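You operate a simulated robot arm through the tools that you are given. There is no shell and no other tool. Be economical: measure what you need, move in short steps, check, and stop when the job is done.

Carry out the task below with a simulated two-armed robot. There is one attempt and no reset: what you move stays moved.

TASK
Put the 30 mm spacer block from the top of the trolley in the green crate and the 50 mm spacer block on top of the yellow marking template.

The check looks at the end state, three seconds after you hand in, the way a careful person would. Anything else that was tipped, shoved, dropped, spilled or broken makes it a failure.

THE ROBOT
Two 7-joint arms with two-finger parallel grippers on one trunk, on a base that drives. Base frame: it is fixed to the floor where the robot stands at the start and does not move with it; the origin is under the middle of the robot, x ahead of it, y to its left, z up. Readings come in m, degrees, newtons and seconds.
The left shoulder is at the start at [0.07, 0.163, 1.37], the right one opposite. With the tool pointing down near the work surface each hand reaches from about 0.4 to 0.88 m from the robot's upright axis, wherever it stands, measured 20 degrees to its own side. Payload 3.43 kg a hand.
Tool frame (each hand has its own): the origin (TCP) lies between the finger pads and is the grasp point; the fingertips stand 0.034 m ahead of it; z points along the fingers, y is the line along which they close. The gripper opens to 0.128 m. The fingers are 0.024 m wide and 0.012 m thick; the gripper's body (0.048 by 0.13 m) begins 0.096 m behind the TCP.
Orientation is that of the tool frame in the base frame, as a unit quaternion [x, y, z, w]. With the fingers straight down and closing along the base's y, the tool's x points along the base's -x, its y along +y and its z along -z.

THE INTERFACE
- The arms move only by the tool send_rows. It takes "left_commands", "right_commands" or both (then of equal length, played together; a hand with none holds still); each is a list of rows, each a list of 7 numbers: the shift along the base's x, y, z in units of 30 mm (1.0 is 30 mm), then the turn, a rotation vector about the base's x, y, z in units of 5 degrees (1.0 is 5 degrees), then the opening, from 0 (shut) to 1 (fully open). In form: [[tx, ty, tz, rx, ry, rz, fingers], ...]. A call has 1 to 12 rows; each row shifts and turns the commanded pose from where the row before left it. A call with a number of a shift or a turn outside -1 to 1 is refused whole. Each row takes 0.2 s and may step no farther than 0.05 m and 8.6 degrees from the row before; otherwise, or with a gripper value out of range, the whole call is refused. Where a pose cannot be reached the arm comes as near as it can. A force on the tool above 40 N (or 10 N above the force at the start of the call, whichever is more), or a blocked arm, ends the call early, and 0.2 s more pass. Each finger travels about 0.153 m/s and halts on what it meets, pressing with about 36 N; the grip force reading is that of the motor and also rises with nothing between the fingers. The clock runs only during rows and for 0.2 s after the last one: add rows that do not move to give the fingers time. It gives the time, the measured TCP pose, the force on the tool (base axes), the opening and the grip force at its end, in the units of the frame above (readings bear some noise).
- Cameras (640 x 400 px; columns grow to the right, rows downward): "scene" is now at [0.141, -0.0141, 1.6067]; the picture's right is [-0.16, -0.99, 0.00], its down [-0.47, 0.08, -0.88] and it looks along [0.87, -0.14, -0.48] (base axes); focal length 268 px, centre (320, 200). "left" rides on the left gripper at [0.076, 0.011, -0.16] in its tool frame; the picture's right is [-0.15, 0.99, 0.00], its down [-0.88, -0.13, -0.46] and it looks along [-0.45, -0.07, 0.89] (tool axes); focal length 234 px, centre (320, 200). "right" rides on the right gripper at [0.076, -0.011, -0.16] in its tool frame; the picture's right is [0.15, 0.99, 0.00], its down [-0.88, 0.13, -0.46] and it looks along [-0.45, 0.07, 0.89] (tool axes); focal length 234 px, centre (320, 200). There is no depth. A picture from a camera that has moved, and an enlarged one, comes with that camera's place and axes in the base frame and with its lens.
- snapshot(camera): a new picture of that camera. The clock stands still meanwhile.
- raise_lower(by): slides the trunk up (or, below 0, down) by that many m; the arms and the scene camera ride with it, the base frame stays. It gives what a move gives, with no picture.
- drive_base(legs): drives the robot by 1 to 6 legs, each [ahead, left, turn to the left] in m, m and degrees, along the robot's own axes; the way and the turn of a leg run together, so that a leg with both is an arc; at most 1.5 m and 180 degrees a leg. The arms and the cameras ride along, it lands a little off, and it stops where it bumps. It gives what a move gives.
- pan_tilt(pan, tilt): turns the head with the scene camera to pan (to the left, within 86 degrees either way) and tilt (down, from -29 to 69), counted from straight ahead of the robot. It gives what a move gives.
- zoom(camera, box): a new picture of the part [left, top, right, bottom] of that camera's present view, enlarged. The clock stands still meanwhile.
- finish_job(): hands the job in; it is judged then, once.

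Work in short steps. Places have to be worked out from the pictures, the camera data and where the tool is seen: move nearer, look again, correct. Check each grasp and each placing, and mend what went wrong. You have 120 turns and 108 pictures in all, those below and enlarged ones among them. Open the grippers and draw the arms clear of the work before you hand the job in, unless the task says otherwise; then end with one line.

The tools are called after "Emit:" as a command line: name --argument value ..., lists and objects as JSON in quotes. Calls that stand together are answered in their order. send_rows: Moves the arms, as the interface text tells. Its arguments: {"type":"object","properties":{"left_commands":{"type":"array"},"right_commands":{"type":"array"}},"required":[]} The other tools are called the same way: raise_lower (by) slides the trunk up or down; drive_base (legs) drives the base; pan_tilt (pan, tilt) turns the head that bears the scene camera; snapshot (camera) takes a picture; zoom (camera, box) takes an enlarged picture of a part of a camera's view; finish_job () hands the job in.

At the start:

```text
time_s: 0.0
left_eef_pos: [0.5098, 0.1107, 1.3987]
left_ee_rot: [-0.001, 1.0, 0.0, 0.0]
left_force: [-0.4, -0.6, 0.5]
left_finger_gap: 0.128
left_grip_force: 0.2
right_eef_pos: [0.5895, -0.3009, 1.3391]
right_ee_rot: [0.001, 1.0, -0.001, 0.0]
right_force: [0.8, 0.1, -0.9]
right_finger_gap: 0.1281
right_grip_force: 0.1
trunk travel left (down, up): [-0.85, 0.09]
robot x, y, heading: [0.0024, 0.0002, -0.1]
head pan, tilt: [-9.1, 28.6]
```

scene: 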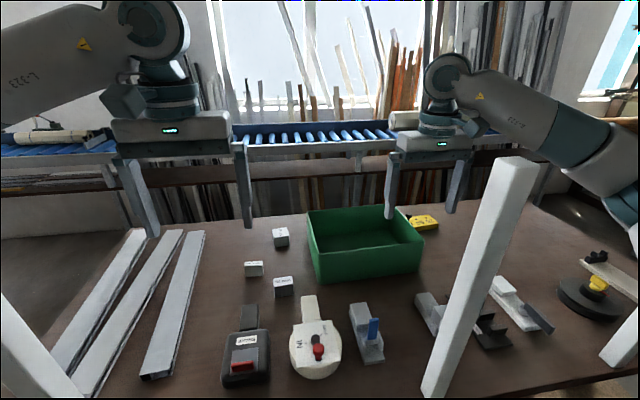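
right: 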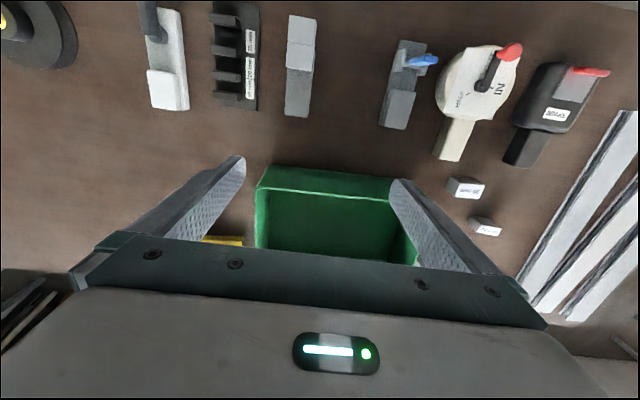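
left: 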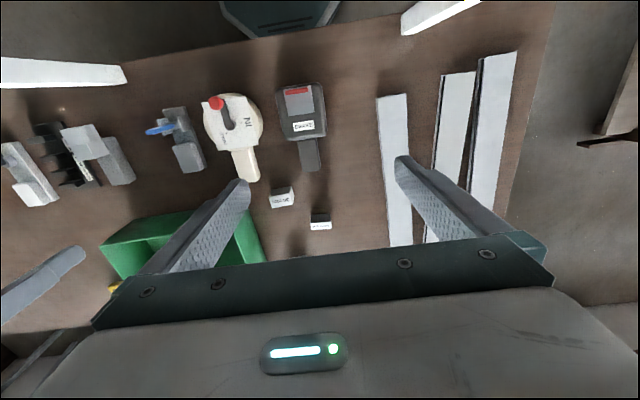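

The bench shows three small labelled blocks, a green crate and a yellow thing behind it. I'll zoom to read the labels and find the template, then look around for the trolley.

Emit:
zoom --camera "scene" --box '[220, 210, 320, 310]'

Emit:
zoom --camera "scene" --box '[380, 190, 480, 250]'

Emit:
pan_tilt --pan 60 --tilt 30

Emit:
snapshot --camera "scene"

Emit:
pan_tilt --pan -70 --tilt 30

Emit:
snapshot --camera "scene"

```text
4.00 times, centred on (270, 260) of scene
camera zoom: at [0.141, -0.0141, 1.6067], right [-0.16, -0.99, 0.0], down [-0.47, 0.08, -0.88], along [0.87, -0.14, -0.48], focal length 1074 px, centre (520, -40)
```

zoom: 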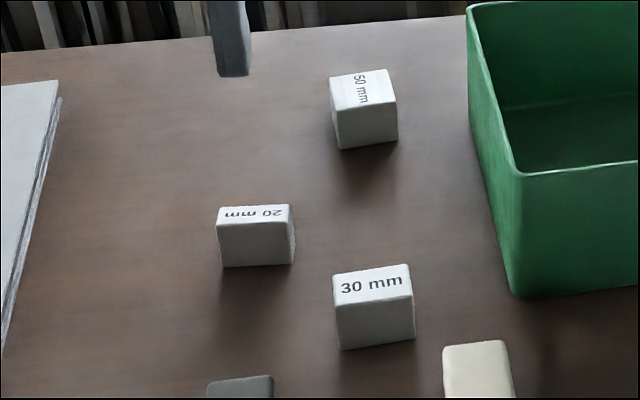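

```text
6.40 times, centred on (430, 220) of scene
camera zoom: at [0.141, -0.0141, 1.6067], right [-0.16, -0.99, 0.0], down [-0.47, 0.08, -0.88], along [0.87, -0.14, -0.48], focal length 1719 px, centre (-384, 72)
```

zoom: 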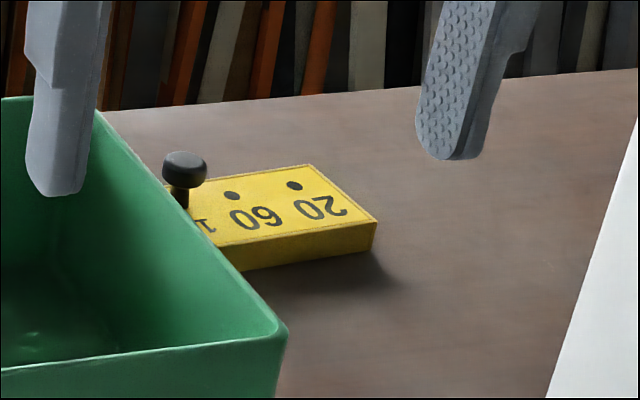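

```text
time_s: 1.4
left_eef_pos: [0.5096, 0.111, 1.3971]
left_ee_rot: [-0.001, 1.0, 0.0, 0.0]
left_force: [0.0, 0.6, 0.2]
left_finger_gap: 0.1282
left_grip_force: 0.1
right_eef_pos: [0.5913, -0.3008, 1.338]
right_ee_rot: [-0.001, 1.0, 0.0, 0.0]
right_force: [0.0, -0.7, 0.3]
right_finger_gap: 0.128
right_grip_force: 0.1
trunk travel left (down, up): [-0.85, 0.09]
robot x, y, heading: [0.0028, -0.0033, 0.0]
head pan, tilt: [60.0, 30.0]
```

```text
102 pictures are left
camera scene: at [0.0964, 0.0785, 1.6044], right [0.87, -0.5, 0.0], down [-0.25, -0.43, -0.87], along [0.43, 0.75, -0.5], focal length 268 px, centre (320, 200)
```

scene: 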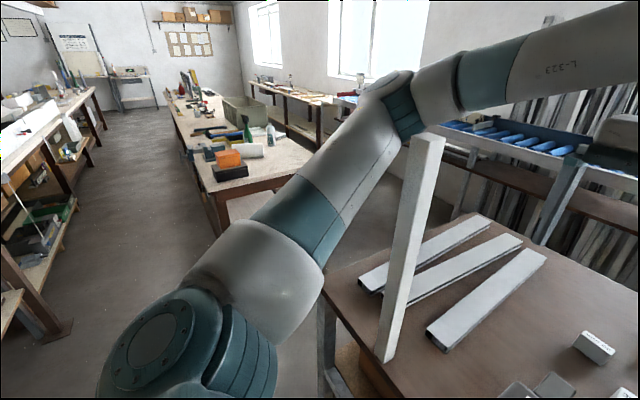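

```text
time_s: 3.5
left_eef_pos: [0.5094, 0.1115, 1.3972]
left_ee_rot: [-0.001, 1.0, -0.001, 0.0]
left_force: [0.1, -0.1, -0.1]
left_finger_gap: 0.128
left_grip_force: 0.0
right_eef_pos: [0.5903, -0.3013, 1.3382]
right_ee_rot: [0.0, 1.0, 0.0, 0.0]
right_force: [-0.5, -0.5, 0.2]
right_finger_gap: 0.1278
right_grip_force: 0.1
trunk travel left (down, up): [-0.85, 0.09]
robot x, y, heading: [0.0037, -0.0011, 0.1]
head pan, tilt: [-70.0, 30.0]
```

```text
101 pictures are left
camera scene: at [0.0821, -0.0847, 1.6044], right [-0.94, -0.34, 0.0], down [-0.17, 0.47, -0.87], along [0.3, -0.81, -0.5], focal length 268 px, centre (320, 200)
```

scene: 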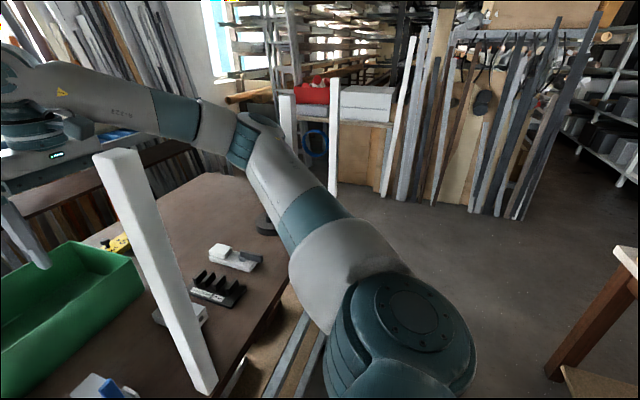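

Blocks 20/30/50 and crate are on this surface; the template is far right, near (0.90, -0.53), beyond reach without driving. Tall posts at about (0.37, 0.28) and (0.37, -0.24) reach up to z≈1.51, so I look down to see the space in front of the base.

Emit:
pan_tilt --pan 0 --tilt 65

Emit:
snapshot --camera "scene"

Emit:
pan_tilt --pan -45 --tilt 35

Emit:
snapshot --camera "scene"

Emit:
pan_tilt --pan -40 --tilt 65

Emit:
snapshot --camera "scene"

```text
time_s: 4.9
left_eef_pos: [0.5097, 0.1116, 1.3982]
left_ee_rot: [-0.001, 1.0, 0.0, 0.0]
left_force: [-0.2, 0.0, 0.3]
left_finger_gap: 0.1281
left_grip_force: 0.0
right_eef_pos: [0.5906, -0.3013, 1.3377]
right_ee_rot: [0.0, 1.0, -0.001, 0.0]
right_force: [0.6, 0.2, 0.5]
right_finger_gap: 0.1279
right_grip_force: 0.0
trunk travel left (down, up): [-0.85, 0.09]
robot x, y, heading: [-0.0013, -0.0023, -0.0]
head pan, tilt: [0.0, 65.0]
```

```text
100 pictures are left
camera scene: at [0.1119, 0.0002, 1.5568], right [0.0, -1.0, 0.0], down [-0.91, 0.0, -0.42], along [0.42, 0.0, -0.91], focal length 268 px, centre (320, 200)
```

scene: 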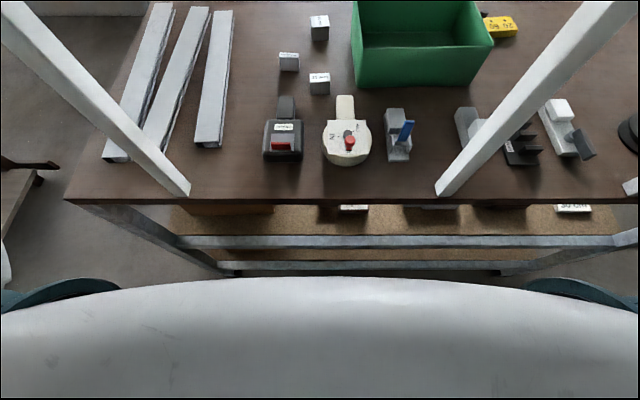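

```text
time_s: 6.0
left_eef_pos: [0.5086, 0.1109, 1.3979]
left_ee_rot: [-0.001, 1.0, -0.001, 0.0]
left_force: [0.1, -1.0, 0.6]
left_finger_gap: 0.1282
left_grip_force: 0.1
right_eef_pos: [0.5902, -0.3016, 1.3377]
right_ee_rot: [0.0, 1.0, -0.001, 0.0]
right_force: [0.0, 0.3, 0.3]
right_finger_gap: 0.1279
right_grip_force: 0.1
trunk travel left (down, up): [-0.85, 0.09]
robot x, y, heading: [0.0011, -0.0007, -0.0]
head pan, tilt: [-45.0, 35.0]
```

```text
99 pictures are left
camera scene: at [0.1134, -0.0619, 1.5965], right [-0.71, -0.71, 0.0], down [-0.41, 0.41, -0.82], along [0.58, -0.58, -0.57], focal length 268 px, centre (320, 200)
```

scene: 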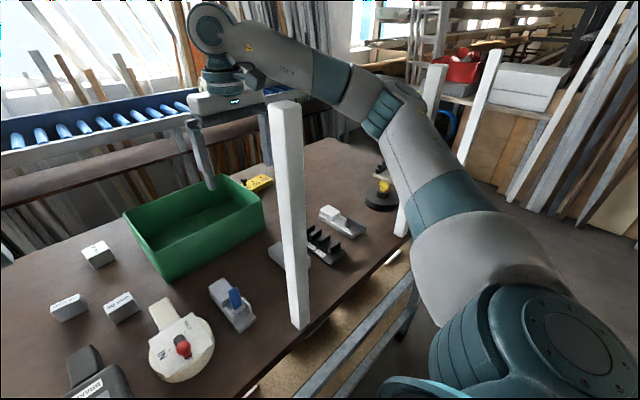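

```text
time_s: 7.0
left_eef_pos: [0.5098, 0.1113, 1.3971]
left_ee_rot: [-0.002, 1.0, 0.0, 0.0]
left_force: [0.3, 0.1, -0.4]
left_finger_gap: 0.1282
left_grip_force: 0.1
right_eef_pos: [0.5891, -0.3017, 1.338]
right_ee_rot: [0.0, 1.0, 0.0, 0.0]
right_force: [-0.1, 0.7, 0.4]
right_finger_gap: 0.1281
right_grip_force: 0.1
trunk travel left (down, up): [-0.85, 0.09]
robot x, y, heading: [0.0001, -0.0014, 0.2]
head pan, tilt: [-40.0, 65.0]
```

```text
98 pictures are left
camera scene: at [0.0976, -0.0388, 1.5568], right [-0.64, -0.77, 0.0], down [-0.69, 0.58, -0.42], along [0.32, -0.27, -0.91], focal length 268 px, centre (320, 200)
```

scene: 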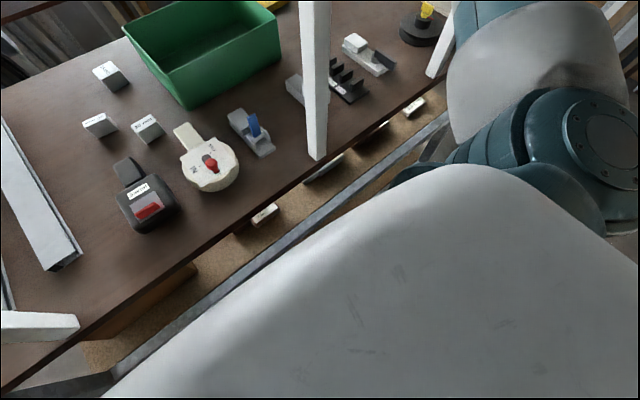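

The blocks are on the trolley top, with other blocks only on the shelf below. I move the left hand aside and bring the right hand toward the 30 mm block (est. 0.67, 0.00), halfway first.

Emit:
send_rows --left_commands '[[0.6, 0.8, 0, 0, 0, 0, 1], [0.6, 0.8, 0, 0, 0, 0, 1], [0.6, 0.8, 0, 0, 0, 0, 1], [0.6, 0.8, 0, 0, 0, 0, 1], [0.6, 0.8, 0, 0, 0, 0, 1]]' --right_commands '[[0.4, 1, 0, 0, 0, 0, 1], [0.4, 1, 0, 0, 0, 0, 1], [0.4, 1, 0, 0, 0, 0, 1], [0.4, 1, 0, 0, 0, 0, 1], [0.4, 1, 0, 0, 0, 0, 1]]'

Emit:
pan_tilt --pan -35 --tilt 35

Emit:
snapshot --camera "scene"

Emit:
snapshot --camera "right"

```text
time_s: 8.2
left_eef_pos: [0.6013, 0.2364, 1.3956]
left_ee_rot: [-0.001, 1.0, -0.002, -0.002]
left_force: [-0.2, 0.4, -0.9]
left_finger_gap: 0.128
left_grip_force: 0.0
right_eef_pos: [0.6528, -0.1476, 1.337]
right_ee_rot: [0.0, 1.0, -0.002, -0.001]
right_force: [-0.1, 0.0, -0.3]
right_finger_gap: 0.1278
right_grip_force: 0.2
trunk travel left (down, up): [-0.85, 0.09]
robot x, y, heading: [0.001, 0.0001, -0.2]
head pan, tilt: [-40.0, 65.0]
```

```text
time_s: 9.1
left_eef_pos: [0.5992, 0.2314, 1.3979]
left_ee_rot: [-0.001, 1.0, 0.0, 0.0]
left_force: [0.0, 0.0, -0.5]
left_finger_gap: 0.128
left_grip_force: 0.0
right_eef_pos: [0.6507, -0.1527, 1.3367]
right_ee_rot: [0.0, 1.0, 0.001, -0.001]
right_force: [-0.5, -0.7, 0.3]
right_finger_gap: 0.1278
right_grip_force: 0.1
trunk travel left (down, up): [-0.85, 0.09]
robot x, y, heading: [0.0, -0.0019, 0.3]
head pan, tilt: [-35.0, 35.0]
```

```text
97 pictures are left
camera scene: at [0.1229, -0.051, 1.5965], right [-0.57, -0.82, 0.0], down [-0.47, 0.33, -0.82], along [0.67, -0.47, -0.57], focal length 268 px, centre (320, 200)
```

scene: 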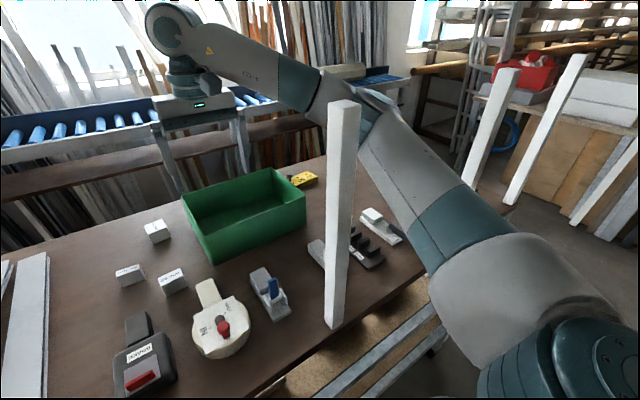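

```text
96 pictures are left
camera right: at [0.5736, -0.1627, 1.4957], right [-0.15, 0.99, 0.0], down [0.88, 0.13, 0.46], along [0.45, 0.07, -0.89], focal length 234 px, centre (320, 200)
```

right: 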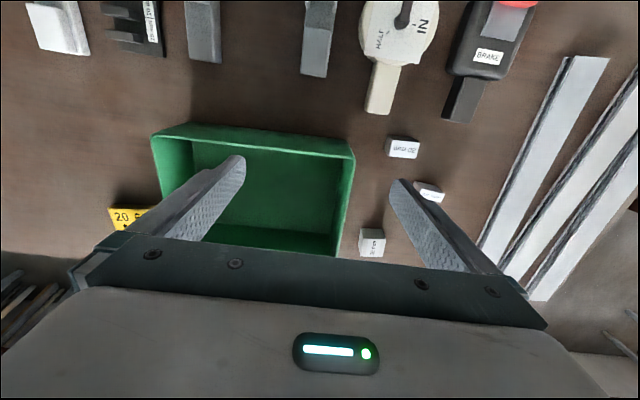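

Arm clears the post. The 30 mm block is at about (0.66, 0.00); I move above it and look closer.

Emit:
send_rows --right_commands '[[0, 1, 0, 0, 0, 0, 0.8], [0, 1, 0, 0, 0, 0, 0.8], [0, 1, 0, 0, 0, 0, 0.8], [0, 1, 0, 0, 0, 0, 0.8], [0.3, 1, 0, 0, 0, 0, 0.8], [0, 0.1, -1, 0, 0, 0, 0.8], [0, 0, -1, 0, 0, 0, 0.8], [0, 0, -1, 0, 0, 0, 0.8], [0, 0, 0, 0, 0, 0, 0.8]]'

Emit:
snapshot --camera "scene"

Emit:
snapshot --camera "right"

```text
time_s: 11.1
left_eef_pos: [0.6164, 0.1711, 1.4063]
left_ee_rot: [0.024, 1.0, 0.011, 0.003]
left_force: [1.4, -0.5, 0.6]
left_finger_gap: 0.1279
left_grip_force: 0.2
right_eef_pos: [0.6668, -0.0622, 1.253]
right_ee_rot: [0.029, 1.0, 0.011, 0.005]
right_force: [0.7, -1.6, -0.4]
right_finger_gap: 0.1025
right_grip_force: 0.1
trunk travel left (down, up): [-0.85, 0.09]
robot x, y, heading: [0.0147, -0.0013, -2.9]
head pan, tilt: [-35.0, 35.0]
```

```text
95 pictures are left
camera scene: at [0.1252, -0.0902, 1.5959], right [-0.61, -0.79, -0.02], down [-0.45, 0.37, -0.81], along [0.65, -0.49, -0.58], focal length 268 px, centre (320, 200)
```

scene: 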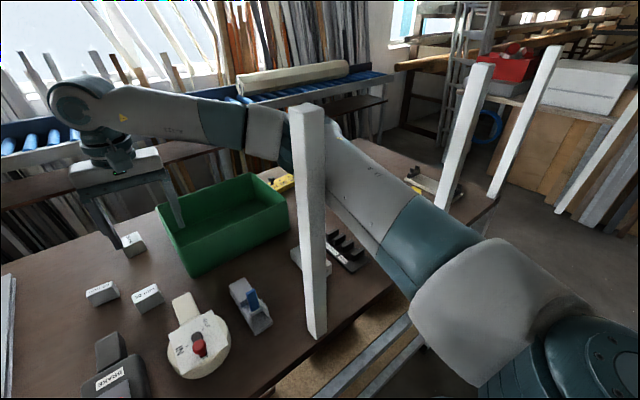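

```text
94 pictures are left
camera right: at [0.5885, -0.0727, 1.4109], right [-0.09, 1.0, 0.02], down [0.88, 0.07, 0.47], along [0.46, 0.06, -0.88], focal length 234 px, centre (320, 200)
```

right: 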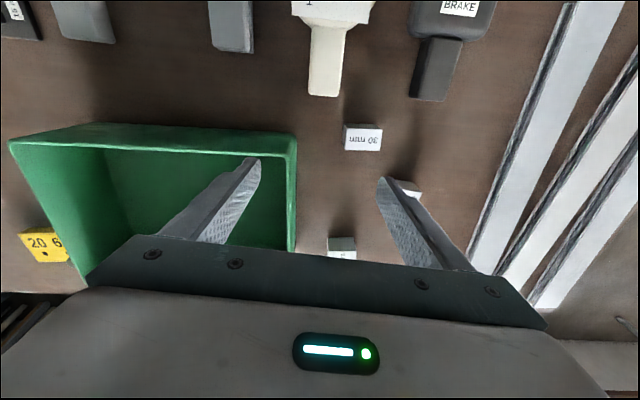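

The right elbow has leaned on the post: the base got turned by -2.9° and the hand lags. I back the right hand off at once and up.

Emit:
send_rows --right_commands '[[0, -1, 0.5, 0, 0, 0, 0.8], [0, -1, 0.5, 0, 0, 0, 0.8], [0, -1, 0.5, 0, 0, 0, 0.8], [0, -1, 0.5, 0, 0, 0, 0.8], [0, -1, 0.5, 0, 0, 0, 0.8], [0, 0, 0, 0, 0, 0, 0.8]]'

Emit:
snapshot --camera "scene"

```text
time_s: 12.5
left_eef_pos: [0.5988, 0.2325, 1.3977]
left_ee_rot: [-0.001, 1.0, -0.001, 0.0]
left_force: [0.1, 0.0, -0.9]
left_finger_gap: 0.1282
left_grip_force: 0.0
right_eef_pos: [0.6588, -0.1483, 1.3231]
right_ee_rot: [0.0, 1.0, -0.001, 0.0]
right_force: [-0.1, -0.6, -0.2]
right_finger_gap: 0.1023
right_grip_force: 0.1
trunk travel left (down, up): [-0.85, 0.09]
robot x, y, heading: [-0.0003, -0.0015, -0.1]
head pan, tilt: [-35.0, 35.0]
```

```text
93 pictures are left
camera scene: at [0.1231, -0.049, 1.5967], right [-0.57, -0.82, 0.0], down [-0.47, 0.33, -0.82], along [0.67, -0.47, -0.57], focal length 268 px, centre (320, 200)
```

scene: 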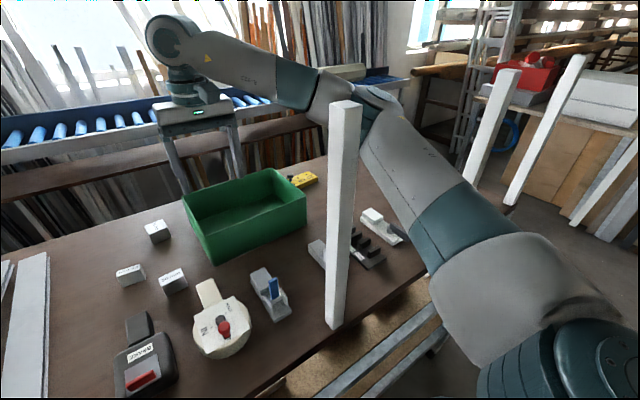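

The posts are rigid and nothing has moved. The plan is to shift the robot right by about 0.17 m so the right arm works between the two posts. First the left arm must clear its post, so I lift it high.

Emit:
send_rows --left_commands '[[0, 0, 1, 0, 0, 0, 1], [0, 0, 1, 0, 0, 0, 1], [0, 0, 1, 0, 0, 0, 1], [0, 0, 1, 0, 0, 0, 1], [0, 0, 1, 0, 0, 0, 1], [-0.3, 0, 1, 0, 0, 0, 1], [-0.3, 0, 1, 0, 0, 0, 1], [-0.3, 0, 1, 0, 0, 0, 1]]'

Emit:
pan_tilt --pan 50 --tilt 15

Emit:
snapshot --camera "scene"

```text
time_s: 14.3
left_eef_pos: [0.5702, 0.2274, 1.6418]
left_ee_rot: [-0.001, 1.0, 0.001, 0.001]
left_force: [0.7, 0.6, 0.0]
left_finger_gap: 0.1279
left_grip_force: 0.0
right_eef_pos: [0.6565, -0.1493, 1.3238]
right_ee_rot: [0.0, 1.0, 0.001, 0.0]
right_force: [0.4, 0.0, 0.7]
right_finger_gap: 0.1026
right_grip_force: 0.1
trunk travel left (down, up): [-0.85, 0.09]
robot x, y, heading: [-0.0022, 0.0002, -0.2]
head pan, tilt: [-35.0, 35.0]
```

```text
time_s: 15.9
left_eef_pos: [0.5722, 0.231, 1.6386]
left_ee_rot: [-0.001, 1.0, 0.0, -0.001]
left_force: [-0.2, 0.3, 0.2]
left_finger_gap: 0.1278
left_grip_force: 0.0
right_eef_pos: [0.6593, -0.1486, 1.324]
right_ee_rot: [0.0, 1.0, 0.0, 0.0]
right_force: [0.0, 0.0, -0.4]
right_finger_gap: 0.1023
right_grip_force: 0.2
trunk travel left (down, up): [-0.85, 0.09]
robot x, y, heading: [-0.0008, -0.0007, -0.1]
head pan, tilt: [50.0, 15.0]
```

```text
92 pictures are left
camera scene: at [0.1115, 0.0721, 1.6285], right [0.77, -0.64, 0.0], down [-0.17, -0.2, -0.97], along [0.62, 0.74, -0.26], focal length 268 px, centre (320, 200)
```

scene: 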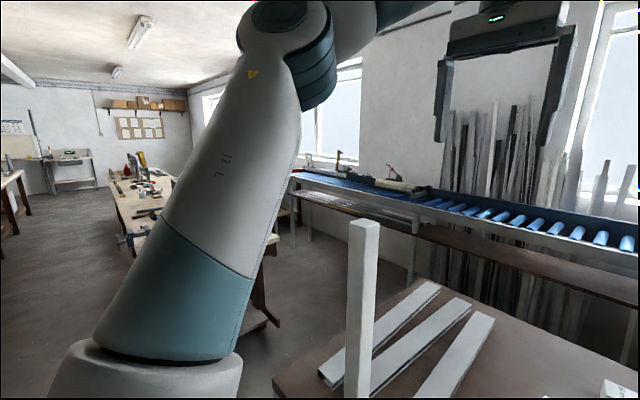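

Left elbow is now well above the post. I do the same with the right arm, then drive right 0.17 m.

Emit:
send_rows --right_commands '[[0, -0.5, 1, 0, 0, 0, 1], [0, -0.5, 1, 0, 0, 0, 1], [0, -0.5, 1, 0, 0, 0, 1], [0, -0.5, 1, 0, 0, 0, 1], [0, -0.5, 1, 0, 0, 0, 1], [-0.3, 0, 1, 0, 0, 0, 1], [-0.3, 0, 1, 0, 0, 0, 1], [-0.3, 0, 1, 0, 0, 0, 1], [-0.3, 0, 1, 0, 0, 0, 1], [-0.3, 0, 1, 0, 0, 0, 1]]'

Emit:
pan_tilt --pan -50 --tilt 15

Emit:
snapshot --camera "scene"

```text
time_s: 18.1
left_eef_pos: [0.5693, 0.2333, 1.6396]
left_ee_rot: [-0.001, 1.0, -0.001, 0.001]
left_force: [-0.9, 0.3, -0.6]
left_finger_gap: 0.1279
left_grip_force: 0.0
right_eef_pos: [0.6107, -0.2214, 1.6256]
right_ee_rot: [-0.001, 1.0, -0.002, 0.0]
right_force: [0.5, 1.1, -0.5]
right_finger_gap: 0.1281
right_grip_force: 0.1
trunk travel left (down, up): [-0.85, 0.09]
robot x, y, heading: [0.0007, -0.001, -0.1]
head pan, tilt: [50.0, 15.0]
```

```text
time_s: 19.9
left_eef_pos: [0.5732, 0.2311, 1.6388]
left_ee_rot: [-0.001, 1.0, 0.0, 0.001]
left_force: [-0.2, -0.1, 0.3]
left_finger_gap: 0.128
left_grip_force: 0.0
right_eef_pos: [0.6128, -0.2239, 1.6241]
right_ee_rot: [0.0, 1.0, 0.0, -0.001]
right_force: [0.5, -0.1, 0.2]
right_finger_gap: 0.1279
right_grip_force: 0.0
trunk travel left (down, up): [-0.85, 0.09]
robot x, y, heading: [-0.0006, 0.0037, 0.3]
head pan, tilt: [-50.0, 15.0]
```

```text
91 pictures are left
camera scene: at [0.1113, -0.0713, 1.6286], right [-0.77, -0.64, 0.0], down [-0.17, 0.2, -0.97], along [0.62, -0.74, -0.26], focal length 268 px, centre (320, 200)
```

scene: 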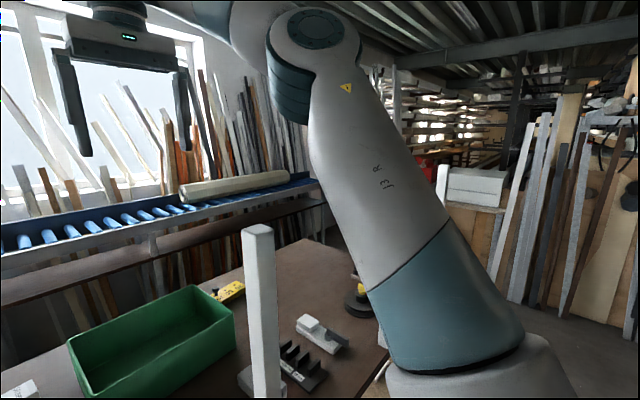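

Both elbows are above post height. Driving right 0.17 m.

Emit:
drive_base --legs '[[0, -0.17, 0]]'

Emit:
pan_tilt --pan -20 --tilt 40

Emit:
snapshot --camera "scene"

```text
time_s: 21.4
left_eef_pos: [0.5732, 0.0656, 1.6384]
left_ee_rot: [0.0, 1.0, -0.002, 0.001]
left_force: [0.1, 0.0, 0.4]
left_finger_gap: 0.128
left_grip_force: 0.1
right_eef_pos: [0.6124, -0.3896, 1.6239]
right_ee_rot: [-0.001, 1.0, -0.001, 0.0]
right_force: [0.0, -0.7, -0.6]
right_finger_gap: 0.1282
right_grip_force: 0.1
trunk travel left (down, up): [-0.85, 0.09]
robot x, y, heading: [0.0025, -0.1666, -0.1]
head pan, tilt: [-50.0, 15.0]
```

```text
time_s: 22.3
left_eef_pos: [0.5723, 0.061, 1.6393]
left_ee_rot: [0.0, 1.0, 0.0, -0.001]
left_force: [-0.6, 0.1, 0.0]
left_finger_gap: 0.1281
left_grip_force: 0.1
right_eef_pos: [0.6135, -0.3952, 1.6231]
right_ee_rot: [-0.001, 1.0, -0.001, 0.0]
right_force: [0.2, -0.2, -0.2]
right_finger_gap: 0.1281
right_grip_force: 0.0
trunk travel left (down, up): [-0.85, 0.09]
robot x, y, heading: [0.0002, -0.1682, -0.3]
head pan, tilt: [-20.0, 40.0]
```

```text
90 pictures are left
camera scene: at [0.1308, -0.2, 1.5891], right [-0.34, -0.94, 0.0], down [-0.6, 0.22, -0.77], along [0.72, -0.26, -0.64], focal length 268 px, centre (320, 200)
```

scene: 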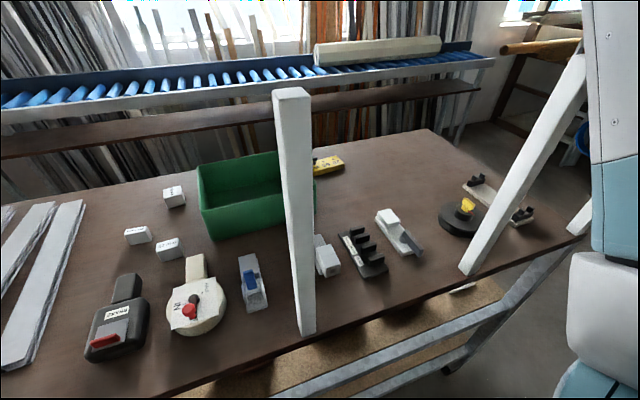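

Now the right hand moves at height to above the 30 mm block, left hand a bit further left, then I check the elbow before lowering.

Emit:
send_rows --left_commands '[[0, 1, 0, 0, 0, 0, 1], [0, 1, 0, 0, 0, 0, 1], [0, 1, 0, 0, 0, 0, 1], [0, 1, 0, 0, 0, 0, 1], [0, 1, 0, 0, 0, 0, 1], [0, 0, 0, 0, 0, 0, 1], [0, 0, 0, 0, 0, 0, 1], [0, 0, 0, 0, 0, 0, 1], [0, 0, 0, 0, 0, 0, 1], [0, 0, 0, 0, 0, 0, 1], [0, 0, 0, 0, 0, 0, 1], [0, 0, 0, 0, 0, 0, 1]]' --right_commands '[[0, 1, -0.3, 0, 0, 0, 1], [0, 1, -0.3, 0, 0, 0, 1], [0, 1, -0.3, 0, 0, 0, 1], [0, 1, -0.3, 0, 0, 0, 1], [0, 1, -0.3, 0, 0, 0, 1], [0, 1, -0.3, 0, 0, 0, 1], [0, 1, 0, 0, 0, 0, 1], [0, 1, 0, 0, 0, 0, 1], [0, 1, 0, 0, 0, 0, 1], [0, 1, 0, 0, 0, 0, 1], [0, 1, 0, 0, 0, 0, 1], [0, 1, 0, 0, 0, 0, 1]]'

Emit:
pan_tilt --pan -40 --tilt 25

Emit:
snapshot --camera "scene"

```text
time_s: 24.9
left_eef_pos: [0.5712, 0.2092, 1.6395]
left_ee_rot: [0.0, 1.0, -0.001, 0.0]
left_force: [-0.2, 0.0, 0.3]
left_finger_gap: 0.1279
left_grip_force: 0.1
right_eef_pos: [0.5974, -0.0565, 1.5619]
right_ee_rot: [0.001, 1.0, 0.0, 0.0]
right_force: [0.2, -0.2, -0.2]
right_finger_gap: 0.1281
right_grip_force: 0.1
right hand out of reach, approached as far as the arm can: row 11, 12
trunk travel left (down, up): [-0.85, 0.09]
robot x, y, heading: [0.0006, -0.1692, -0.2]
head pan, tilt: [-20.0, 40.0]
```

```text
time_s: 25.7
left_eef_pos: [0.5728, 0.209, 1.6396]
left_ee_rot: [0.0, 1.0, 0.0, 0.0]
left_force: [-1.0, -0.2, 0.1]
left_finger_gap: 0.1279
left_grip_force: 0.1
right_eef_pos: [0.5971, -0.0564, 1.5592]
right_ee_rot: [0.0, 1.0, 0.0, 0.001]
right_force: [-0.2, 0.7, -0.3]
right_finger_gap: 0.1282
right_grip_force: 0.0
trunk travel left (down, up): [-0.85, 0.09]
robot x, y, heading: [-0.0009, -0.167, -0.2]
head pan, tilt: [-40.0, 25.0]
```

```text
89 pictures are left
camera scene: at [0.1217, -0.2286, 1.6123], right [-0.64, -0.77, 0.0], down [-0.32, 0.27, -0.91], along [0.69, -0.58, -0.42], focal length 268 px, centre (320, 200)
```

scene: 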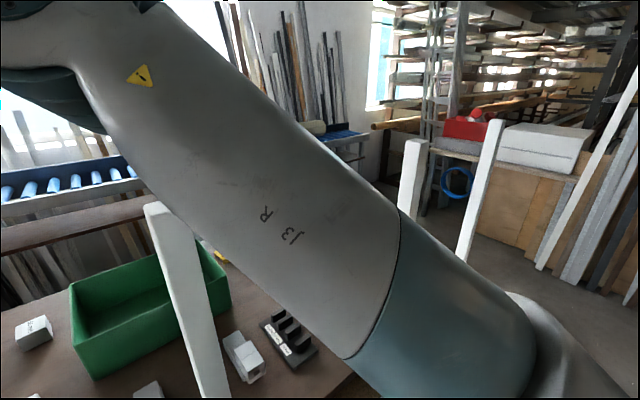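

The upper arm would come down onto the post from here. I back to y≈-0.21 first, lower there with the elbow outside the post, then move across low.

Emit:
send_rows --right_commands '[[0, -1, 0, 0, 0, 0, 1], [0, -1, 0, 0, 0, 0, 1], [0, -1, 0, 0, 0, 0, 1], [0, -1, 0, 0, 0, 0, 1], [0, -1, 0, 0, 0, 0, 1], [0, -0.5, -0.5, 0, 0, 0, 1], [0, 0, -1, 0, 0, 0, 1], [0, 0, -1, 0, 0, 0, 1], [0, 0, 0, 0, 0, 0, 1]]'

Emit:
snapshot --camera "scene"

```text
time_s: 27.7
left_eef_pos: [0.5715, 0.2099, 1.6397]
left_ee_rot: [0.0, 1.0, 0.0, -0.001]
left_force: [-0.4, -0.6, -0.7]
left_finger_gap: 0.1282
left_grip_force: 0.0
right_eef_pos: [0.5955, -0.2217, 1.4842]
right_ee_rot: [0.0, 1.0, 0.0, 0.0]
right_force: [-0.2, -0.3, -0.6]
right_finger_gap: 0.1279
right_grip_force: 0.1
trunk travel left (down, up): [-0.85, 0.09]
robot x, y, heading: [-0.001, -0.1704, 0.0]
head pan, tilt: [-40.0, 25.0]
```

```text
88 pictures are left
camera scene: at [0.1207, -0.2289, 1.6124], right [-0.64, -0.77, 0.0], down [-0.32, 0.27, -0.91], along [0.69, -0.58, -0.42], focal length 268 px, centre (320, 200)
```

scene: 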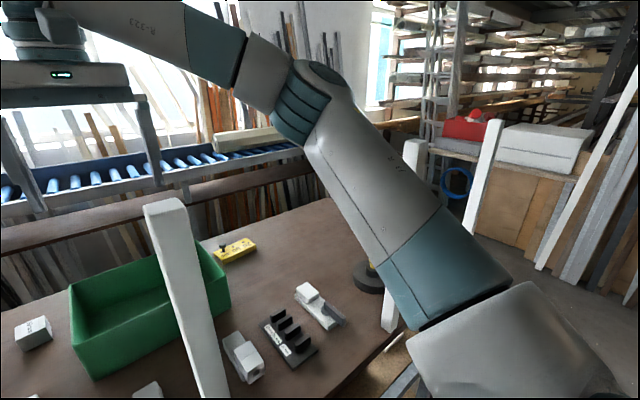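

Good configuration: elbow between the two posts. Lowering further while easing left.

Emit:
send_rows --right_commands '[[0.3, 0.3, -1, 0, 0, 0, 1], [0.3, 0.3, -1, 0, 0, 0, 1], [0.3, 0.3, -1, 0, 0, 0, 1], [0.3, 0.3, -1, 0, 0, 0, 1], [0.3, 0.3, -1, 0, 0, 0, 1], [0, 0, 0, 0, 0, 0, 1]]'

Emit:
snapshot --camera "scene"

```text
time_s: 29.1
left_eef_pos: [0.5719, 0.2085, 1.64]
left_ee_rot: [0.0, 1.0, -0.001, 0.0]
left_force: [0.1, 1.2, -0.6]
left_finger_gap: 0.128
left_grip_force: 0.1
right_eef_pos: [0.6414, -0.1779, 1.3349]
right_ee_rot: [0.0, 1.0, 0.0, 0.0]
right_force: [-0.4, 0.1, -1.3]
right_finger_gap: 0.128
right_grip_force: 0.0
trunk travel left (down, up): [-0.85, 0.09]
robot x, y, heading: [0.0007, -0.1686, -0.3]
head pan, tilt: [-40.0, 25.0]
```

```text
87 pictures are left
camera scene: at [0.1207, -0.2287, 1.6124], right [-0.64, -0.77, 0.0], down [-0.32, 0.27, -0.91], along [0.69, -0.58, -0.42], focal length 268 px, centre (320, 200)
```

scene: 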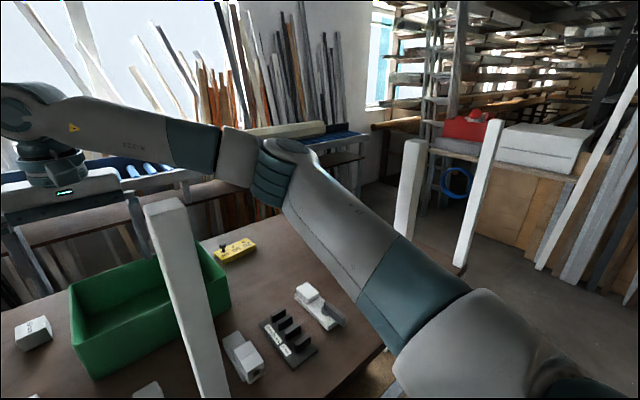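

Clear on both sides. Moving left in the low posture toward the block, watching heading and elbow.

Emit:
send_rows --right_commands '[[0.1, 1, 0, 0, 0, 0, 0.8], [0.1, 1, 0, 0, 0, 0, 0.8], [0.1, 1, 0, 0, 0, 0, 0.8], [0.1, 1, -0.2, 0, 0, 0, 0.8], [0.1, 0.9, -0.4, 0, 0, 0, 0.8], [0, 0, 0, 0, 0, 0, 0.8]]'

Emit:
snapshot --camera "scene"

Emit:
snapshot --camera "right"

```text
time_s: 30.5
left_eef_pos: [0.5725, 0.2091, 1.6396]
left_ee_rot: [0.0, 1.0, 0.0, 0.0]
left_force: [0.1, -1.6, 0.2]
left_finger_gap: 0.128
left_grip_force: 0.0
right_eef_pos: [0.6558, -0.0303, 1.3164]
right_ee_rot: [0.0, 1.0, 0.0, 0.0]
right_force: [-0.2, 0.5, -0.6]
right_finger_gap: 0.1023
right_grip_force: 0.0
trunk travel left (down, up): [-0.85, 0.09]
robot x, y, heading: [-0.0015, -0.1658, -0.1]
head pan, tilt: [-40.0, 25.0]
```

```text
86 pictures are left
camera scene: at [0.1213, -0.23, 1.6123], right [-0.64, -0.77, 0.0], down [-0.32, 0.27, -0.91], along [0.69, -0.58, -0.42], focal length 268 px, centre (320, 200)
```

scene: 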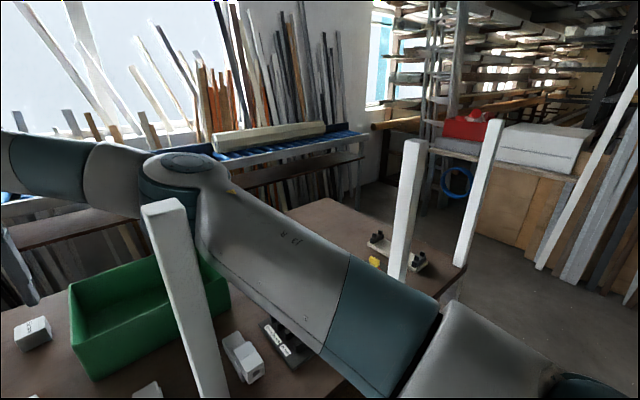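

```text
85 pictures are left
camera right: at [0.5796, -0.0405, 1.4756], right [-0.15, 0.99, 0.0], down [0.88, 0.13, 0.46], along [0.45, 0.07, -0.89], focal length 234 px, centre (320, 200)
```

right: 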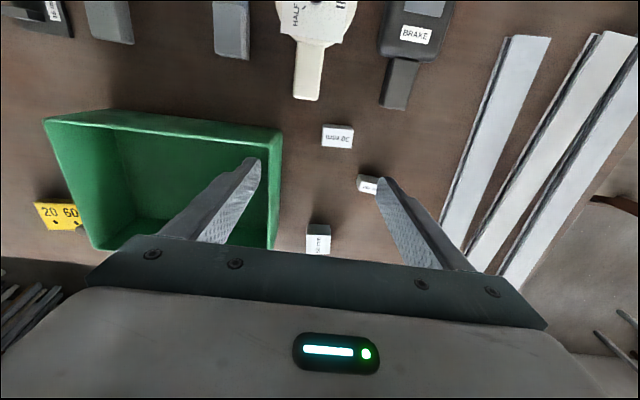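

The elbow is near the post again, so going straight down here is risky. I'll turn the tool 90° and tilt it about x, fingers pointing down-left, to keep the wrist further right. First a close look at the blocks.

Emit:
zoom --camera "right" --box '[280, 100, 400, 175]'

Emit:
zoom --camera "right" --box '[270, 190, 390, 265]'

```text
5.33 times, centred on (340, 138) of right
camera zoom: at [0.5796, -0.0405, 1.4756], right [-0.15, 0.99, 0.0], down [0.88, 0.13, 0.46], along [0.45, 0.07, -0.89], focal length 1249 px, centre (213, 533)
```

zoom: 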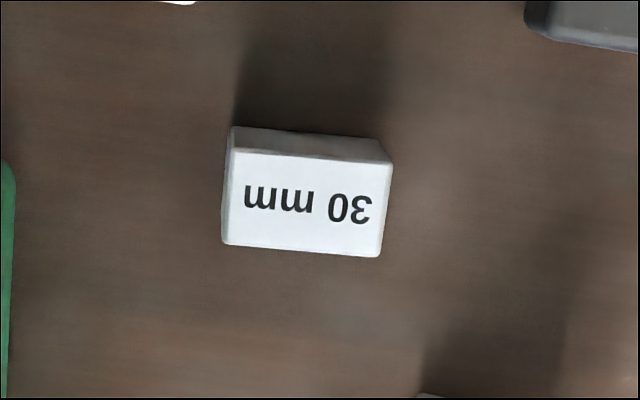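

```text
5.33 times, centred on (330, 228) of right
camera zoom: at [0.5796, -0.0405, 1.4756], right [-0.15, 0.99, 0.0], down [0.88, 0.13, 0.46], along [0.45, 0.07, -0.89], focal length 1249 px, centre (267, 53)
```

zoom: 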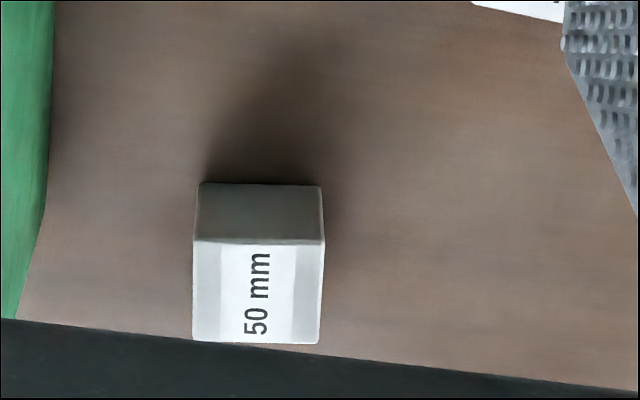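

The 30 mm block: centre ≈(0.657, 0.000), 30 mm along x, about 50 long and 46–50 high, yaw ≈+5°. I yaw the tool by +95° and tilt it 25° about +x at this height.

Emit:
send_rows --right_commands '[[0, -0.2, 0, 0, 0, 1, 0.8], [0, -0.2, 0, 0, 0, 1, 0.8], [0, -0.2, 0, 0, 0, 1, 0.8], [0, -0.2, 0, 0, 0, 1, 0.8], [0, -0.2, 0, 0, 0, 1, 0.8], [0, 0, 0, 0, 0, 1, 0.8], [0, 0, 0, 0, 0, 1, 0.8], [0, 0, 0, 0, 0, 1, 0.8], [0, 0, 0, 0, 0, 1, 0.8], [0, 0, 0, 0, 0, 1, 0.8], [0, 0, 0, 0, 0, 1, 0.8], [0, 0, 0, 0, 0, 1, 0.8]]'

Emit:
send_rows --right_commands '[[0, 0, 0, 0, 0, 1, 0.8], [0, 0, 0, 0, 0, 1, 0.8], [0, 0, 0, 0, 0, 1, 0.8], [0, 0, 0, 0, 0, 1, 0.8], [0, 0, 0, 0, 0, 1, 0.8], [0, 0, 0, 0, 0, 1, 0.8], [0, 0, 0, 0, 0, 1, 0.8], [0, 0, 0, 1, 0, 0, 0.8], [0, 0, 0, 1, 0, 0, 0.8], [0, 0, 0, 1, 0, 0, 0.8], [0, 0, 0, 1, 0, 0, 0.8], [0, 0, 0, 1, 0, 0, 0.8]]'

Emit:
snapshot --camera "scene"

Emit:
snapshot --camera "right"

```text
time_s: 33.1
left_eef_pos: [0.5723, 0.2099, 1.6397]
left_ee_rot: [0.0, 1.0, 0.0, 0.0]
left_force: [0.1, -0.5, 0.6]
left_finger_gap: 0.128
left_grip_force: 0.1
right_eef_pos: [0.6559, -0.0594, 1.3166]
right_ee_rot: [-0.463, 0.886, 0.0, 0.0]
right_force: [0.6, 0.5, 0.0]
right_finger_gap: 0.1024
right_grip_force: 0.1
right hand out of reach, approached as far as the arm can: row 12
trunk travel left (down, up): [-0.85, 0.09]
robot x, y, heading: [-0.004, -0.1673, 0.1]
head pan, tilt: [-40.0, 25.0]
```

```text
time_s: 35.7
left_eef_pos: [0.5726, 0.2086, 1.6405]
left_ee_rot: [0.0, 1.0, 0.001, 0.001]
left_force: [-0.1, -0.5, -0.8]
left_finger_gap: 0.128
left_grip_force: 0.1
right_eef_pos: [0.6573, -0.0605, 1.3166]
right_ee_rot: [-0.45, 0.866, 0.193, 0.101]
right_force: [0.6, 0.0, -0.3]
right_finger_gap: 0.1027
right_grip_force: 0.0
right hand out of reach, approached as far as the arm can: row 1, 2, 3, 4, 5, 6, 7
trunk travel left (down, up): [-0.85, 0.09]
robot x, y, heading: [-0.0015, -0.1702, -0.1]
head pan, tilt: [-40.0, 25.0]
```

```text
82 pictures are left
camera scene: at [0.122, -0.2303, 1.6123], right [-0.64, -0.77, 0.0], down [-0.32, 0.27, -0.91], along [0.69, -0.58, -0.42], focal length 268 px, centre (320, 200)
```

scene: 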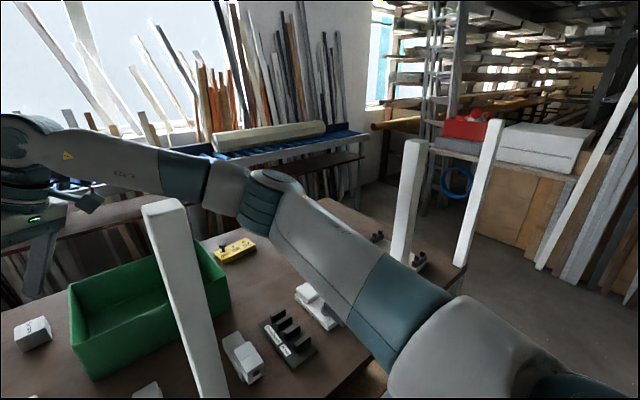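

```text
81 pictures are left
camera right: at [0.6212, -0.1904, 1.4315], right [-0.89, 0.41, 0.19], down [0.4, 0.53, 0.75], along [0.2, 0.75, -0.63], focal length 234 px, centre (320, 200)
```

right: 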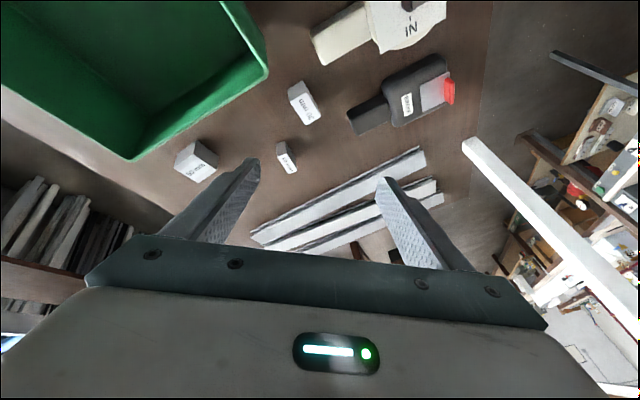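

Yaw is limited to about +55°. Instead I'll close along y, keep yaw ≈5°, and pitch the fingers forward so the wrist stays back: undo the tilt and yaw, then pitch about -y.

Emit:
send_rows --right_commands '[[0, -0.3, 0, -1, 0, 0, 0.8], [0, -0.3, 0, -1, 0, 0, 0.8], [0, -0.3, 0, -1, 0, 0, 0.8], [0, -0.3, 0, -1, 0, 0, 0.8], [0, 0, 0, -1, 0, 0, 0.8], [0, 0, 0, 0, 0, -1, 0.8], [0, 0, 0, 0, 0, -1, 0.8], [0, 0, 0, 0, 0, -1, 0.8], [0, 0, 0, 0, 0, -1, 0.8], [0, 0, 0, 0, 0, -1, 0.8], [0, 0, 0, 0, 0, -1, 0.8], [0, 0, 0, 0, 0, -1, 0.8]]'

Emit:
send_rows --right_commands '[[0, 0, 0, 0, 0, -1, 0.8], [0, 0, 0, 0, 0, -1, 0.8], [0, 0, 0, 0, 0, -1, 0.8], [0, 0, 0, 0, -1, 0, 0.8], [0, 0, 0, 0, -1, 0, 0.8], [0, 0, 0, 0, -1, 0, 0.8], [0, 0, 0, 0, -1, 0, 0.8], [0, 0, 0, 0, -1, 0, 0.8], [0, 0, 0, 0, -1, 0, 0.8], [0, 0, 0, 0, 0, 0, 0.8]]'

Emit:
snapshot --camera "scene"

Emit:
snapshot --camera "right"

```text
time_s: 38.3
left_eef_pos: [0.5718, 0.2107, 1.6391]
left_ee_rot: [0.0, 1.0, -0.001, 0.0]
left_force: [0.3, -0.2, -0.4]
left_finger_gap: 0.1281
left_grip_force: 0.1
right_eef_pos: [0.6554, -0.096, 1.3178]
right_ee_rot: [-0.172, 0.985, 0.0, -0.001]
right_force: [-0.7, -0.6, 0.0]
right_finger_gap: 0.1024
right_grip_force: 0.0
trunk travel left (down, up): [-0.85, 0.09]
robot x, y, heading: [0.0031, -0.1752, -0.2]
head pan, tilt: [-40.0, 25.0]
```

```text
time_s: 40.5
left_eef_pos: [0.5718, 0.2101, 1.6393]
left_ee_rot: [0.0, 1.0, -0.001, 0.0]
left_force: [-0.7, -0.2, 0.3]
left_finger_gap: 0.1278
left_grip_force: 0.1
right_eef_pos: [0.6564, -0.0962, 1.3165]
right_ee_rot: [-0.042, 0.965, -0.012, 0.259]
right_force: [0.9, 0.3, 0.5]
right_finger_gap: 0.1025
right_grip_force: 0.0
trunk travel left (down, up): [-0.85, 0.09]
robot x, y, heading: [0.0035, -0.1673, -0.2]
head pan, tilt: [-40.0, 25.0]
```

```text
80 pictures are left
camera scene: at [0.1216, -0.2286, 1.6123], right [-0.64, -0.77, 0.0], down [-0.32, 0.27, -0.91], along [0.69, -0.58, -0.42], focal length 268 px, centre (320, 200)
```

scene: 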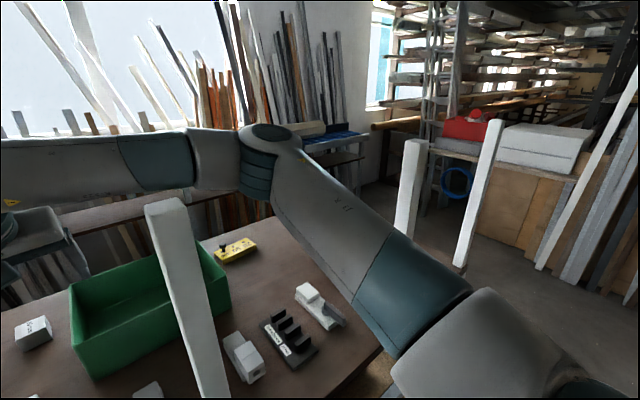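

```text
79 pictures are left
camera right: at [0.511, -0.113, 1.417], right [-0.2, 0.97, -0.12], down [0.52, 0.21, 0.83], along [0.83, 0.1, -0.55], focal length 234 px, centre (320, 200)
```

right: 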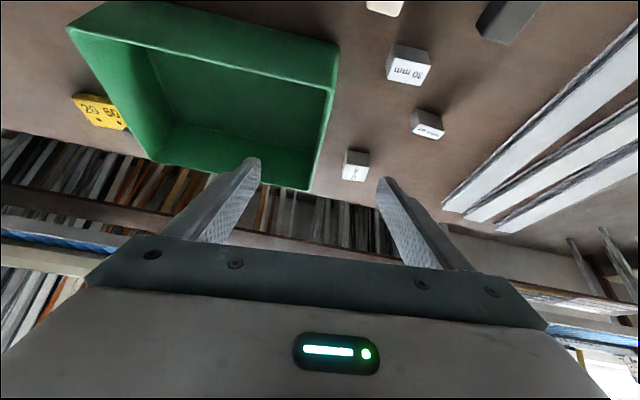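

Elbow is well clear now with a 30° forward pitch. Moving left to y≈0 and down to z≈1.20, then looking.

Emit:
send_rows --right_commands '[[0, 0.8, 0, 0, 0, 0, 0.8], [0, 0.8, 0, 0, 0, 0, 0.8], [0, 0.8, 0, 0, 0, 0, 0.8], [0, 0.75, -0.5, 0, 0, 0, 0.8], [0, 0, -1, 0, 0, 0, 0.8], [0, 0, -1, 0, 0, 0, 0.8], [0, 0, -1, 0, 0, 0, 0.8], [0, 0, 0, 0, 0, 0, 0.8]]'

Emit:
snapshot --camera "scene"

Emit:
snapshot --camera "right"

```text
time_s: 42.3
left_eef_pos: [0.5711, 0.2102, 1.6388]
left_ee_rot: [-0.002, 1.0, -0.001, 0.001]
left_force: [-0.1, -0.7, 0.3]
left_finger_gap: 0.1282
left_grip_force: 0.1
right_eef_pos: [0.6563, -0.0001, 1.2098]
right_ee_rot: [-0.042, 0.965, -0.011, 0.259]
right_force: [0.8, -0.8, 0.3]
right_finger_gap: 0.1023
right_grip_force: 0.0
trunk travel left (down, up): [-0.85, 0.09]
robot x, y, heading: [-0.0019, -0.1688, -0.1]
head pan, tilt: [-40.0, 25.0]
```

```text
78 pictures are left
camera scene: at [0.1214, -0.2286, 1.6124], right [-0.64, -0.77, 0.0], down [-0.32, 0.27, -0.91], along [0.69, -0.58, -0.42], focal length 268 px, centre (320, 200)
```

scene: 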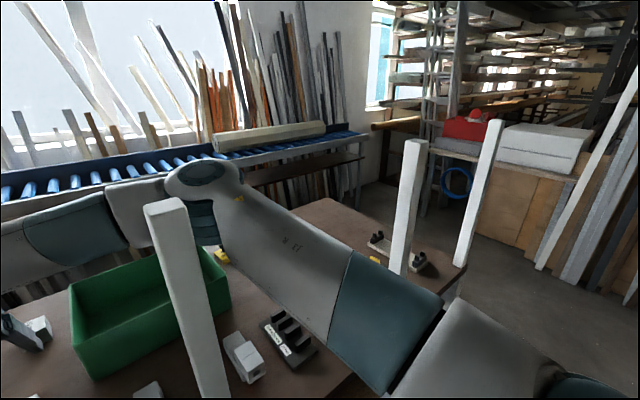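

```text
77 pictures are left
camera right: at [0.5114, -0.0171, 1.3098], right [-0.2, 0.97, -0.12], down [0.52, 0.21, 0.83], along [0.83, 0.11, -0.55], focal length 234 px, centre (320, 200)
```

right: 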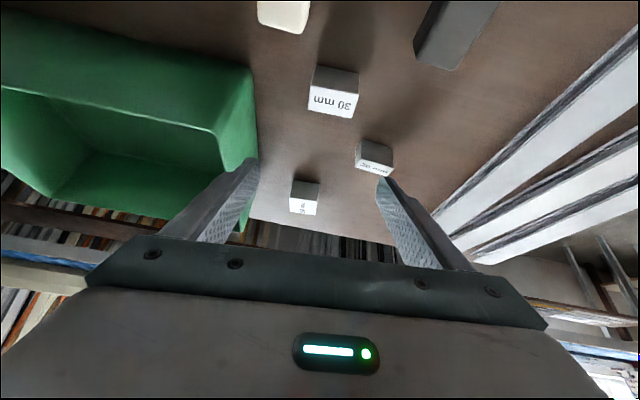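

Block is centred under the gripper at (0.654, 0.000). I level the closing axis by 2.5° and go down to z≈1.093, fingertips just above the table.

Emit:
send_rows --right_commands '[[-0.1, 0, -0.8, 0.5, 0, 0, 0.75], [-0.1, 0, -0.8, 0, 0, 0, 0.75], [0, 0, -0.8, 0, 0, 0, 0.75], [0, 0, -0.8, 0, 0, 0, 0.75], [0, 0, -0.6, 0, 0, 0, 0.75], [0, 0, 0, 0, 0, 0, 0.75]]'

Emit:
snapshot --camera "right"

```text
time_s: 43.7
left_eef_pos: [0.5726, 0.21, 1.6386]
left_ee_rot: [0.001, 1.0, 0.0, 0.0]
left_force: [-0.2, -0.6, -0.6]
left_finger_gap: 0.128
left_grip_force: 0.1
right_eef_pos: [0.6502, -0.0011, 1.0972]
right_ee_rot: [-0.036, 0.965, 0.01, 0.259]
right_force: [1.1, -0.1, 0.0]
right_finger_gap: 0.0959
right_grip_force: 0.1
trunk travel left (down, up): [-0.85, 0.09]
robot x, y, heading: [-0.0002, -0.172, -0.1]
head pan, tilt: [-40.0, 25.0]
```

```text
76 pictures are left
camera right: at [0.5045, -0.0226, 1.1966], right [-0.2, 0.98, -0.07], down [0.52, 0.17, 0.84], along [0.83, 0.13, -0.54], focal length 234 px, centre (320, 200)
```

right: 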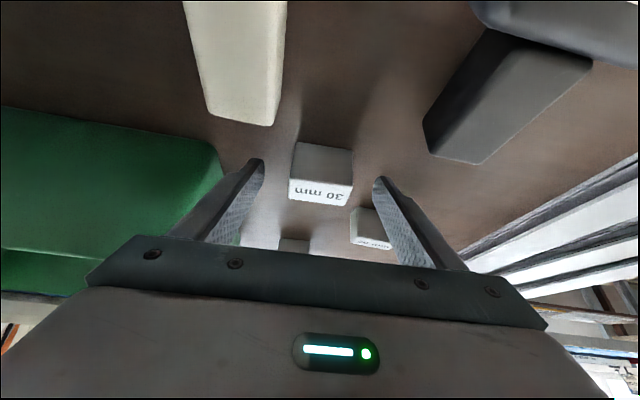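

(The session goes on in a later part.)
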